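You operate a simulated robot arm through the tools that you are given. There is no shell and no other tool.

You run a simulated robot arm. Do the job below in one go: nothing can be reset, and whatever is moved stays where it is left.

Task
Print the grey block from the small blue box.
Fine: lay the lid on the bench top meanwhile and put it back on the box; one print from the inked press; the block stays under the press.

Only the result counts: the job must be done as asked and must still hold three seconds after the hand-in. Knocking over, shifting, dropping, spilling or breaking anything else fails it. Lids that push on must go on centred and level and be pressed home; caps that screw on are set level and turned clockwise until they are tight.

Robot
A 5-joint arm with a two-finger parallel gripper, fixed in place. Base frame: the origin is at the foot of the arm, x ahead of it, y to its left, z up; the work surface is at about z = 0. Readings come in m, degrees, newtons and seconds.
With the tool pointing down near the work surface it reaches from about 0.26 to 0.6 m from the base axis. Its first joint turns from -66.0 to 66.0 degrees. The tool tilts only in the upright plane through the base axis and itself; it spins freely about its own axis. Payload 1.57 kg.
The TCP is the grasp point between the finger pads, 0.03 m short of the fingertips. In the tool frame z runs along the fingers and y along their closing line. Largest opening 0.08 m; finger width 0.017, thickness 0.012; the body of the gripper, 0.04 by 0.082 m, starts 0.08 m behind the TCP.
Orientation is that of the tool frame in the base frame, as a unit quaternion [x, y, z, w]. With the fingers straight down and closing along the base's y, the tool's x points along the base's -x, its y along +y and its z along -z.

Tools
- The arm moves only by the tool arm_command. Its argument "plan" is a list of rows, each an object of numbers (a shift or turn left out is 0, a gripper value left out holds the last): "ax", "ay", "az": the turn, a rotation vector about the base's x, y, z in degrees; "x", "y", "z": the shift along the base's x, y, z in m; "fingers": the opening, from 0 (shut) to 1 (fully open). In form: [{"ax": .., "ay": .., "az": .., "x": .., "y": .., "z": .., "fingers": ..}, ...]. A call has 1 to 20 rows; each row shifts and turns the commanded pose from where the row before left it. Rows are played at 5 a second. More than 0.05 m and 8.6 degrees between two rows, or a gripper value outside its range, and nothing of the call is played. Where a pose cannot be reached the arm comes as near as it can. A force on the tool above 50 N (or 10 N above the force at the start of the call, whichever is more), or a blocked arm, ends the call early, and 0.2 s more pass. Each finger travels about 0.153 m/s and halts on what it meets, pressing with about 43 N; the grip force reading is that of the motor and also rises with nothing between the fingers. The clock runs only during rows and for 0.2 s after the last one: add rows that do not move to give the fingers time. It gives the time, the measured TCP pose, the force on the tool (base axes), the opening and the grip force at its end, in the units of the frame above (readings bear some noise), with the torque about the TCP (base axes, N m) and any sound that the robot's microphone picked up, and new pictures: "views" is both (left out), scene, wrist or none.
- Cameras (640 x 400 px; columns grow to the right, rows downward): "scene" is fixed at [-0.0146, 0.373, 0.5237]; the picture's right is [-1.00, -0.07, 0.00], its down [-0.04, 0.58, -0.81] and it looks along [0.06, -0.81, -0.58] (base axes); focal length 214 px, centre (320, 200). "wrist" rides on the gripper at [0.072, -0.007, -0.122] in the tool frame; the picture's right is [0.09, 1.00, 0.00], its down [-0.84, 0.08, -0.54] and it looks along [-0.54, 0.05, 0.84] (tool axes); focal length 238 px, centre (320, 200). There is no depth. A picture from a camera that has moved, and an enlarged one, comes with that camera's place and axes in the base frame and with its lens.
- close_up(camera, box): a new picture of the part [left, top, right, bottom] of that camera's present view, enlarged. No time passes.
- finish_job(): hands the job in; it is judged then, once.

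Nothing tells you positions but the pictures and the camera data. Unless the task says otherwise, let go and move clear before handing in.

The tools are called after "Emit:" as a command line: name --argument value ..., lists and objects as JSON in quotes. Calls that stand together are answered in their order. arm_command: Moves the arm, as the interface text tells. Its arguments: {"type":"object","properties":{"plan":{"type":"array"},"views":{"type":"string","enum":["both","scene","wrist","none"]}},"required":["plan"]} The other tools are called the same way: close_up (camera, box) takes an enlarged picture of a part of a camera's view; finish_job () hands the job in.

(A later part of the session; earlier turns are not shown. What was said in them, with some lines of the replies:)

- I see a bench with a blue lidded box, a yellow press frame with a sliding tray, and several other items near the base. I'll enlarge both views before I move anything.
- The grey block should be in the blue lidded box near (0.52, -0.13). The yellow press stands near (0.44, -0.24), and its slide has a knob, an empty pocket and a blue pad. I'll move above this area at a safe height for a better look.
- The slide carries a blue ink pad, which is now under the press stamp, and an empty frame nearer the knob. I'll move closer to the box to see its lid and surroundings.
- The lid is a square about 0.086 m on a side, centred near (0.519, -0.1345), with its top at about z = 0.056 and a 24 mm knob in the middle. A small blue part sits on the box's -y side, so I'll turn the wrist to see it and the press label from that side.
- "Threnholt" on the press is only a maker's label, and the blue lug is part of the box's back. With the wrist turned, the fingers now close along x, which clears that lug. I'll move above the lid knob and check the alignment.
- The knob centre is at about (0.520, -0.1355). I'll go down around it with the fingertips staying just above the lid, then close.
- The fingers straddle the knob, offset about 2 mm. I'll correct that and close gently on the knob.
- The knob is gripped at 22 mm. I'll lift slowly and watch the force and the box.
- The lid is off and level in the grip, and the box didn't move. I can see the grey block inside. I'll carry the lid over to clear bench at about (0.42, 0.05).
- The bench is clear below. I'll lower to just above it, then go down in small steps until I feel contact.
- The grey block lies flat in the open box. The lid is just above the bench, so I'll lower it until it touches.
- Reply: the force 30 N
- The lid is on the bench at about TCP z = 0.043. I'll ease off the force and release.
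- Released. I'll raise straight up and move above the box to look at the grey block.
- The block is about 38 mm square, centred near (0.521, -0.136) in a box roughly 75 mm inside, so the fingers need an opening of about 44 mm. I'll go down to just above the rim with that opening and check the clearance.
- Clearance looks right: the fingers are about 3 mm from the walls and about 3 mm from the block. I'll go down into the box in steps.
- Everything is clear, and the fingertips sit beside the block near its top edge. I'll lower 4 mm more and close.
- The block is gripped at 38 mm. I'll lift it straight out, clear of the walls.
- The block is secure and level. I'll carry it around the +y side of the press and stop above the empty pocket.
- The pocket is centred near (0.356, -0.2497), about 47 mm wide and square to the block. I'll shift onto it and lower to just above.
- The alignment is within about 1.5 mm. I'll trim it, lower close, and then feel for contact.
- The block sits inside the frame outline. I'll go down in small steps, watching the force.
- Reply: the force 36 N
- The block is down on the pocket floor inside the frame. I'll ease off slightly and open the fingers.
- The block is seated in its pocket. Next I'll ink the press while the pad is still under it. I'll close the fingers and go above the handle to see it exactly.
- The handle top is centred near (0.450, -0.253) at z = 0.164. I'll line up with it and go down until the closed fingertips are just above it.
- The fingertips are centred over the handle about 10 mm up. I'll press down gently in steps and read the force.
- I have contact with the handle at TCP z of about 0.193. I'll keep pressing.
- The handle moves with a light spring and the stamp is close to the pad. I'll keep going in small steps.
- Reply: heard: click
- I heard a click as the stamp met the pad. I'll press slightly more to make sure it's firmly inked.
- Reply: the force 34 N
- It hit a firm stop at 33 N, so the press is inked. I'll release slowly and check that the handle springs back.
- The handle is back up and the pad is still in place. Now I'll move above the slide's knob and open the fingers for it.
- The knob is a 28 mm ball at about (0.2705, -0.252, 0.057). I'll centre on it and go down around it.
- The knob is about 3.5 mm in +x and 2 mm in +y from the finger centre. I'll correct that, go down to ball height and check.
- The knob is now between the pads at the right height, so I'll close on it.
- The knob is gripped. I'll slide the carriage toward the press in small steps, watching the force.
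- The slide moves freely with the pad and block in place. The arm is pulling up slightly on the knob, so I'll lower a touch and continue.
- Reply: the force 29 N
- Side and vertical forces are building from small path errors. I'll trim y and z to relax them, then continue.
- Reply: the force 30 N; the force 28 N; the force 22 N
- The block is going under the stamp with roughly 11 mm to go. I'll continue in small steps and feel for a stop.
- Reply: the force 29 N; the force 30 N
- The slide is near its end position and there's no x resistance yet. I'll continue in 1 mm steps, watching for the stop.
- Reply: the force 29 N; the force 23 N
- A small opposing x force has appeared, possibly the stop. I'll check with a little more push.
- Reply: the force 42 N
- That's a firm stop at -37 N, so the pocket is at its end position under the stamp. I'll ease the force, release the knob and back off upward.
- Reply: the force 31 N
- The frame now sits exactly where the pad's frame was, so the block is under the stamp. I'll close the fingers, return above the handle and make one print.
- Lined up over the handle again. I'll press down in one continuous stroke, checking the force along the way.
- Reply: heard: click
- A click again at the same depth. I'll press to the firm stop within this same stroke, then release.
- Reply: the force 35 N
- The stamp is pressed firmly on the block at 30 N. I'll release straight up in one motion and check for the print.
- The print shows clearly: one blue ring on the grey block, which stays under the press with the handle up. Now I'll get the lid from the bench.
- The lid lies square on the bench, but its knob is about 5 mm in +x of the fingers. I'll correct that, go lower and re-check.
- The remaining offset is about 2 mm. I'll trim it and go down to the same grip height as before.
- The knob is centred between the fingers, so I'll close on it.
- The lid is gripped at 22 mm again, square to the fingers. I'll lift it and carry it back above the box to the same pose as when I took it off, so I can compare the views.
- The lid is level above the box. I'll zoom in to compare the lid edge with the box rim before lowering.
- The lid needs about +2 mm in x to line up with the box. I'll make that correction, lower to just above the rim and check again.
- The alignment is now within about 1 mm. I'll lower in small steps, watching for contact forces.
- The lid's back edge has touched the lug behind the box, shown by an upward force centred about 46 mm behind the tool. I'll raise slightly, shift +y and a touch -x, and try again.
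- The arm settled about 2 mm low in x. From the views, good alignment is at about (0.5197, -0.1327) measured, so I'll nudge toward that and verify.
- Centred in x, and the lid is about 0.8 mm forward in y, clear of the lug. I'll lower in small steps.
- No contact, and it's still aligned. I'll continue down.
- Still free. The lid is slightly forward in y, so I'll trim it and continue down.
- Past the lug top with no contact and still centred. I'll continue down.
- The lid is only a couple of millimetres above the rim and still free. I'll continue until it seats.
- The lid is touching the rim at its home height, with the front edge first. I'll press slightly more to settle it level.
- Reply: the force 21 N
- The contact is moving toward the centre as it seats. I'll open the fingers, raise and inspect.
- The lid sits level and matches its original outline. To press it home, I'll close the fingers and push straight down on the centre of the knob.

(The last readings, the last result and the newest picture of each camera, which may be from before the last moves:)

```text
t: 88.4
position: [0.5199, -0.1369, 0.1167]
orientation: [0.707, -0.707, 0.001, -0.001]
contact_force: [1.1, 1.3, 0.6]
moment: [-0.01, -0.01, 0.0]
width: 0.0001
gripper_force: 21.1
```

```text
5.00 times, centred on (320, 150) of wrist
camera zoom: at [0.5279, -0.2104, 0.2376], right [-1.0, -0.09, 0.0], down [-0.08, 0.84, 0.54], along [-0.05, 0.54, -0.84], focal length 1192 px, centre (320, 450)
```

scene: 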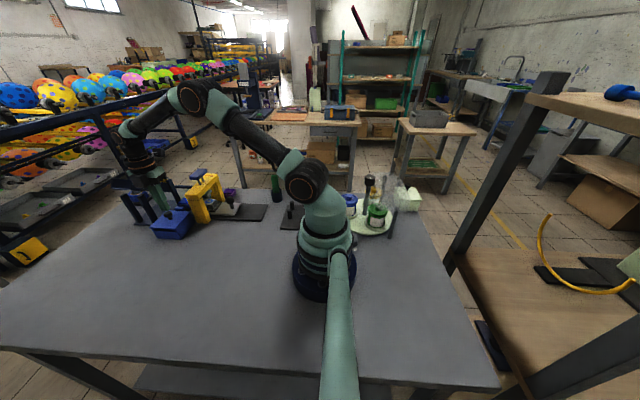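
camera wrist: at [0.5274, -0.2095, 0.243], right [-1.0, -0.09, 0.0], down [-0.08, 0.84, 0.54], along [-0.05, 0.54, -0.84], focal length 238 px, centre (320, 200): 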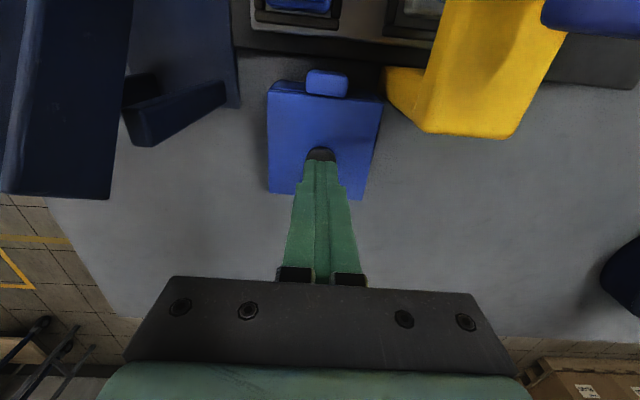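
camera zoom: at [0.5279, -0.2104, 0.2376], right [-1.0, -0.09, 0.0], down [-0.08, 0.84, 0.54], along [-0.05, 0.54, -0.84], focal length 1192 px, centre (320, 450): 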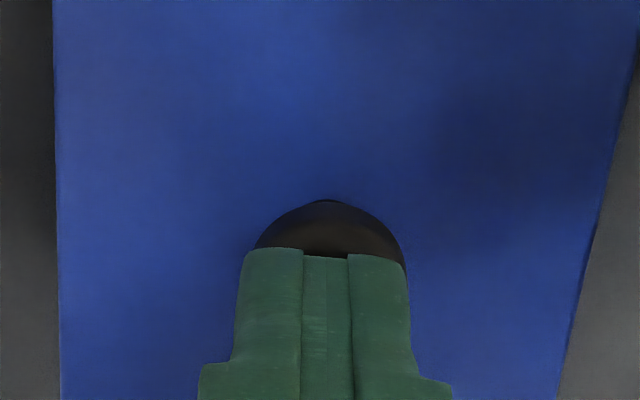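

The closed fingertips are over the knob's top. I'll press straight down until I get a firm reaction.

Emit:
arm_command --plan '[{"y": -0.001, "z": -0.002}, {"z": -0.002}, {}]' --views "none"

```text
t: 89.2
position: [0.5211, -0.1384, 0.1132]
orientation: [-0.707, 0.707, 0.0, 0.0]
contact_force: [-0.5, 0.5, -0.1]
moment: [-0.03, 0.02, 0.02]
width: 0.0
gripper_force: 21.2
```

Emit:
arm_command --plan '[{"z": -0.0015}, {"z": -0.0015}, {}]' --views "none"

```text
t: 90.0
position: [0.5205, -0.1387, 0.1122]
orientation: [-0.707, 0.707, -0.001, 0.001]
contact_force: [-5.1, 2.2, 14.4]
moment: [0.06, 0.13, -0.03]
width: 0.0
gripper_force: 20.8
```

Emit:
arm_command --plan '[{"z": -0.0006}, {}]' --views "none"

```text
t: 90.6
position: [0.5219, -0.1399, 0.1117]
orientation: [-0.707, 0.707, -0.001, 0.0]
contact_force: [-5.3, 0.5, 23.9]
moment: [0.03, 0.18, -0.04]
width: 0.0
gripper_force: 21.6
```

Emit:
arm_command --plan '[{"z": -0.0008}, {}]' --views "scene"

Emit:
close_up --camera "scene" --box '[145, 190, 215, 245]'

```text
t: 91.2
position: [0.5221, -0.1384, 0.1122]
orientation: [-0.707, 0.708, -0.002, 0.001]
contact_force: [-8.6, -0.1, 33.5]
moment: [-0.01, 0.29, -0.04]
width: 0.0
gripper_force: 20.9
```

scene: 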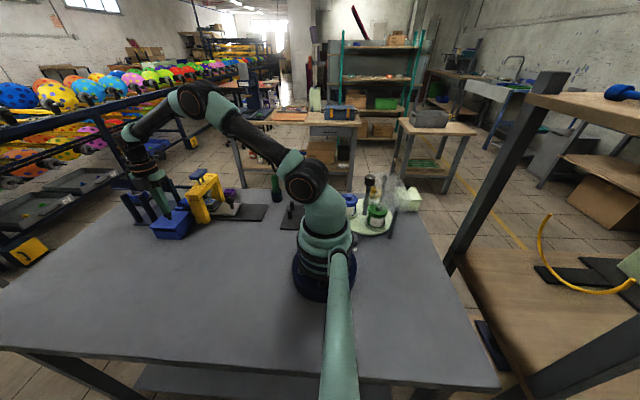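

```text
7.27 times, centred on (180, 218) of scene
camera zoom: at [-0.0148, 0.3731, 0.5236], right [-1.0, -0.07, 0.0], down [-0.04, 0.58, -0.81], along [0.06, -0.81, -0.58], focal length 1560 px, centre (1338, 73)
```

zoom: 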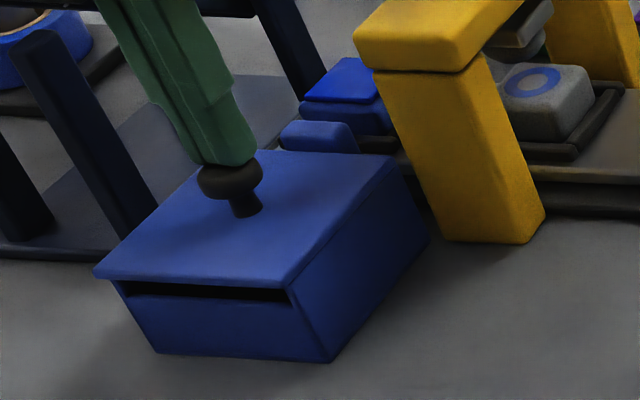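

Firm at 33 N with no further movement and almost no tipping moment, so the lid is home. I'll lift clear and compare with the original view.

Emit:
arm_command --plan '[{"z": 0.003}, {"z": 0.015}, {"z": 0.04}, {"z": 0.04}, {"z": 0.03}, {}]' --views "both"

Emit:
close_up --camera "scene" --box '[105, 160, 225, 250]'

Emit:
close_up --camera "wrist" --box '[260, 50, 380, 170]'

Emit:
close_up --camera "scene" --box '[145, 195, 205, 245]'

```text
t: 92.6
position: [0.5236, -0.1403, 0.2399]
orientation: [-0.707, 0.707, 0.0, 0.001]
contact_force: [0.5, -0.3, -0.4]
moment: [0.02, 0.01, 0.01]
width: 0.0
gripper_force: 21.3
camera wrist: at [0.5293, -0.214, 0.3623], right [-1.0, -0.09, 0.0], down [-0.08, 0.84, 0.54], along [-0.05, 0.54, -0.84], focal length 238 px, centre (320, 200)
```

scene: 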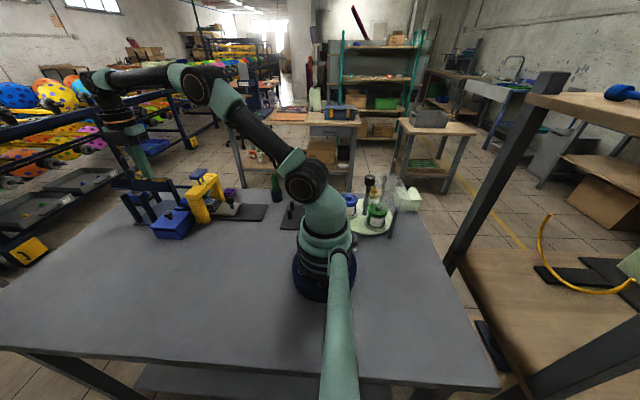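
wrist: 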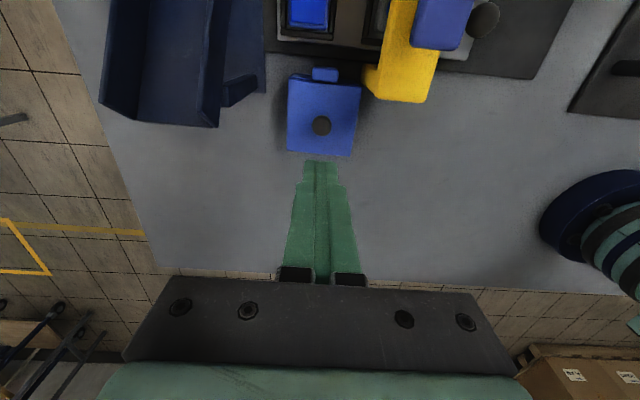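

```text
4.44 times, centred on (165, 205) of scene
camera zoom: at [-0.0146, 0.373, 0.5237], right [-1.0, -0.07, 0.0], down [-0.04, 0.58, -0.81], along [0.06, -0.81, -0.58], focal length 953 px, centre (1009, 178)
```

zoom: 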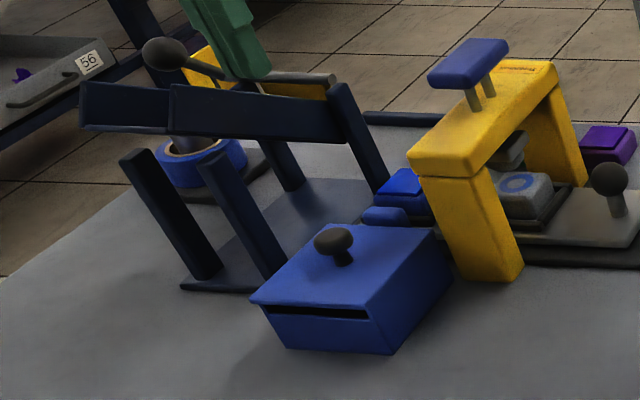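

```text
3.33 times, centred on (320, 110) of wrist
camera zoom: at [0.5293, -0.214, 0.3623], right [-1.0, -0.09, 0.0], down [-0.08, 0.84, 0.54], along [-0.05, 0.54, -0.84], focal length 794 px, centre (320, 500)
```

zoom: 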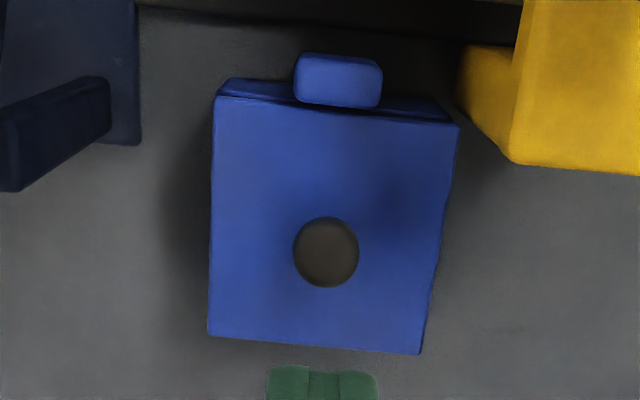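

```text
8.00 times, centred on (175, 220) of scene
camera zoom: at [-0.0146, 0.373, 0.5237], right [-1.0, -0.07, 0.0], down [-0.04, 0.58, -0.81], along [0.06, -0.81, -0.58], focal length 1716 px, centre (1480, 40)
```

zoom: 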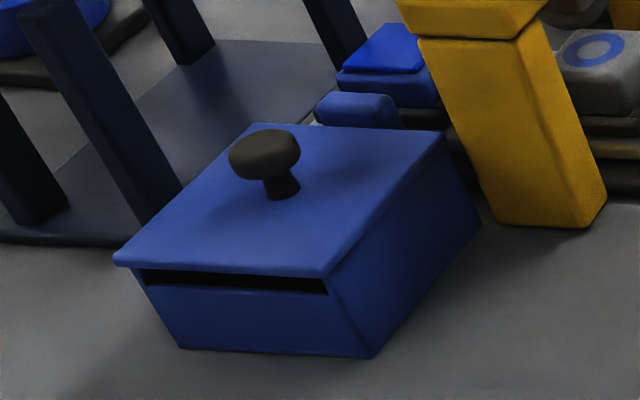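

The lid outline and slot match the starting view. I'll check once more with the same zoom I used before lifting the lid, and look at the press.

Emit:
close_up --camera "scene" --box '[125, 170, 225, 245]'

Emit:
close_up --camera "wrist" --box '[280, 55, 370, 100]'

Emit:
close_up --camera "scene" --box '[180, 165, 280, 230]'

```text
5.33 times, centred on (175, 208) of scene
camera zoom: at [-0.0146, 0.373, 0.5237], right [-1.0, -0.07, 0.0], down [-0.04, 0.58, -0.81], along [0.06, -0.81, -0.58], focal length 1144 px, centre (1093, 160)
```

zoom: 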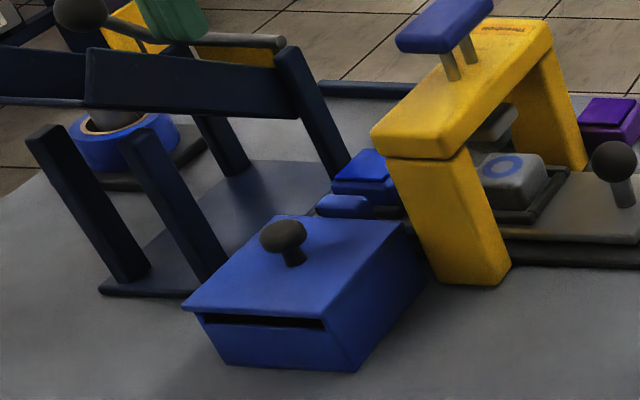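

```text
7.11 times, centred on (325, 78) of wrist
camera zoom: at [0.5293, -0.214, 0.3623], right [-1.0, -0.09, 0.0], down [-0.08, 0.84, 0.54], along [-0.05, 0.54, -0.84], focal length 1695 px, centre (284, 1071)
```

zoom: 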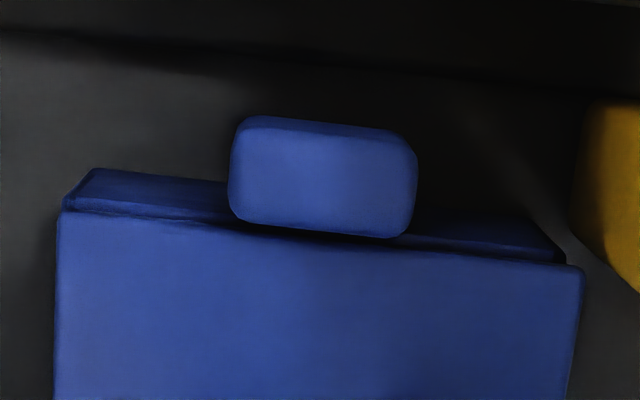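

```text
6.15 times, centred on (230, 198) of scene
camera zoom: at [-0.0146, 0.373, 0.5237], right [-1.0, -0.07, 0.0], down [-0.04, 0.58, -0.81], along [0.06, -0.81, -0.58], focal length 1320 px, centre (874, 215)
```

zoom: 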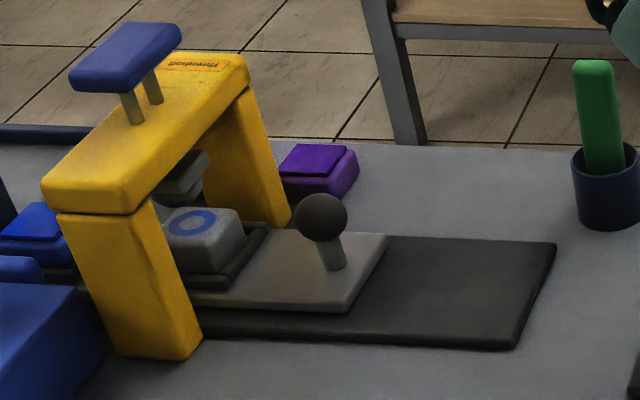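

The print, the block under the press and the lid all look right. I'll back off to the viewpoint I used at the start for a direct before-and-after comparison of the box.

Emit:
arm_command --plan '[{"z": 0.03}, {"x": -0.0067, "y": 0.00333, "z": 0.0032, "az": -8.18}, {"x": -0.0067, "y": 0.00333, "z": 0.0032, "az": -8.18}, {"x": -0.0067, "y": 0.00333, "z": 0.0032, "az": -8.18}, {"x": -0.0067, "y": 0.00333, "z": 0.0032, "az": -8.18}, {"x": -0.0067, "y": 0.00333, "z": 0.0032, "az": -8.18}, {"x": -0.0067, "y": 0.00333, "z": 0.0032, "az": -8.18}, {"x": -0.0067, "y": 0.00333, "z": 0.0032, "az": -8.18}, {"x": -0.0067, "y": 0.00333, "z": 0.0032, "az": -8.18}, {"x": -0.0067, "y": 0.00333, "z": 0.0032, "az": -8.18}, {"x": -0.0067, "y": 0.00333, "z": 0.0032, "az": -8.18}, {"x": -0.0067, "y": 0.00333, "z": 0.0026, "az": -8.2}, {}]' --views "both"

Emit:
close_up --camera "wrist" --box '[240, 100, 340, 190]'

Emit:
close_up --camera "wrist" --box '[100, 0, 300, 140]'

```text
t: 95.4
position: [0.4477, -0.1016, 0.3017]
orientation: [0.002, 1.0, 0.001, 0.0]
contact_force: [-0.4, 0.7, 0.6]
moment: [0.02, 0.0, -0.01]
width: 0.0003
gripper_force: 21.4
camera wrist: at [0.3766, -0.1105, 0.4239], right [-0.09, 1.0, 0.0], down [0.84, 0.08, 0.54], along [0.54, 0.05, -0.84], focal length 238 px, centre (320, 200)
```

scene: 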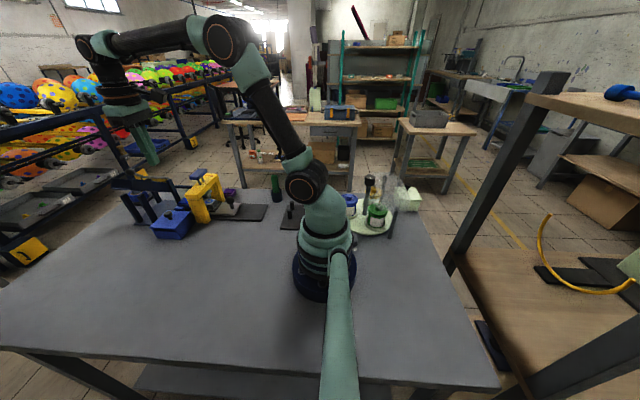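
wrist: 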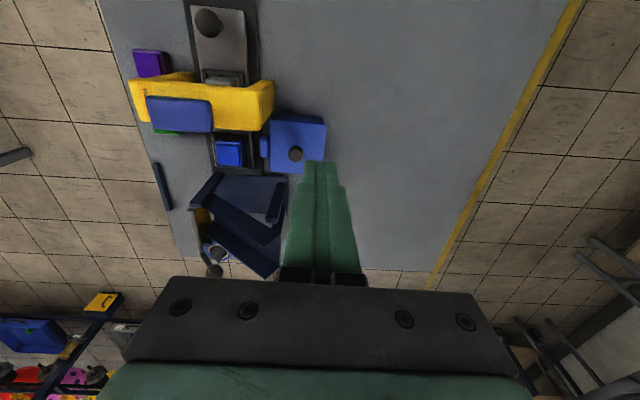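

```text
4.44 times, centred on (290, 145) of wrist
camera zoom: at [0.3766, -0.1105, 0.4239], right [-0.09, 1.0, 0.0], down [0.84, 0.08, 0.54], along [0.54, 0.05, -0.84], focal length 1059 px, centre (453, 444)
```

zoom: 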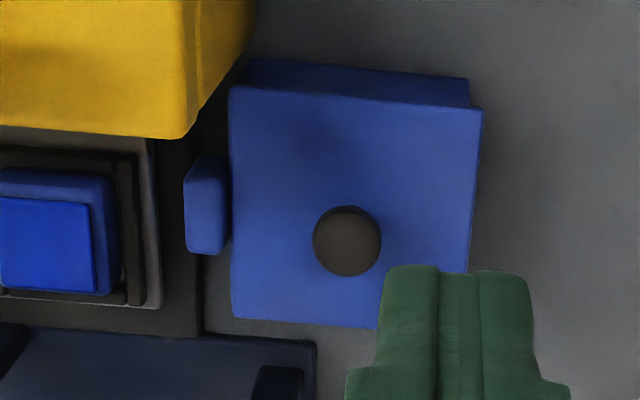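

```text
2.86 times, centred on (200, 70) of wrist
camera zoom: at [0.3766, -0.1105, 0.4239], right [-0.09, 1.0, 0.0], down [0.84, 0.08, 0.54], along [0.54, 0.05, -0.84], focal length 681 px, centre (663, 571)
```

zoom: 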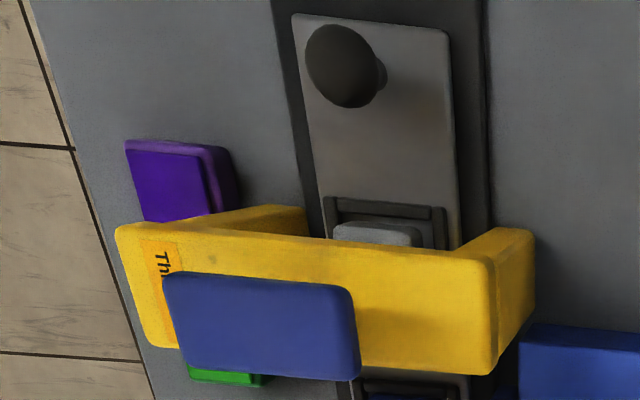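

Job done so far as I can check: the box, lid, press and other items are where they should be. The lid is closed and level at its original height, within about 2 mm of where it started. The block carries one blue ring print and sits under the press, and the arm is clear, so I'm handing in.

Emit:
finish_job

```text
The job is handed in.
```

I printed the grey block once, and it is under the press with a clear blue ring on top. I've handed the job in, but no result has come back yet.

- **Lid:** I laid it on the bench while I worked, then put it back on the box and pressed it down with about 33 N. It looks level and at its original height. It sits about 2 mm off its starting position sideways, mostly towards the robot. While lowering it, I touched the lug behind the box once. I backed off and realigned, and the box did not appear to move.
- **Inking:** the stamp already looked blue at the start. I pressed it once on the blue pad before printing to be sure it was inked. After that I made only one stroke on the block.
- **Slide:** I pushed it to its end stop, which put the block's frame exactly where the pad's frame had been.
- **Everything else:** the last pictures show nothing else moved, the press handle is back up, and the arm is clear of everything.
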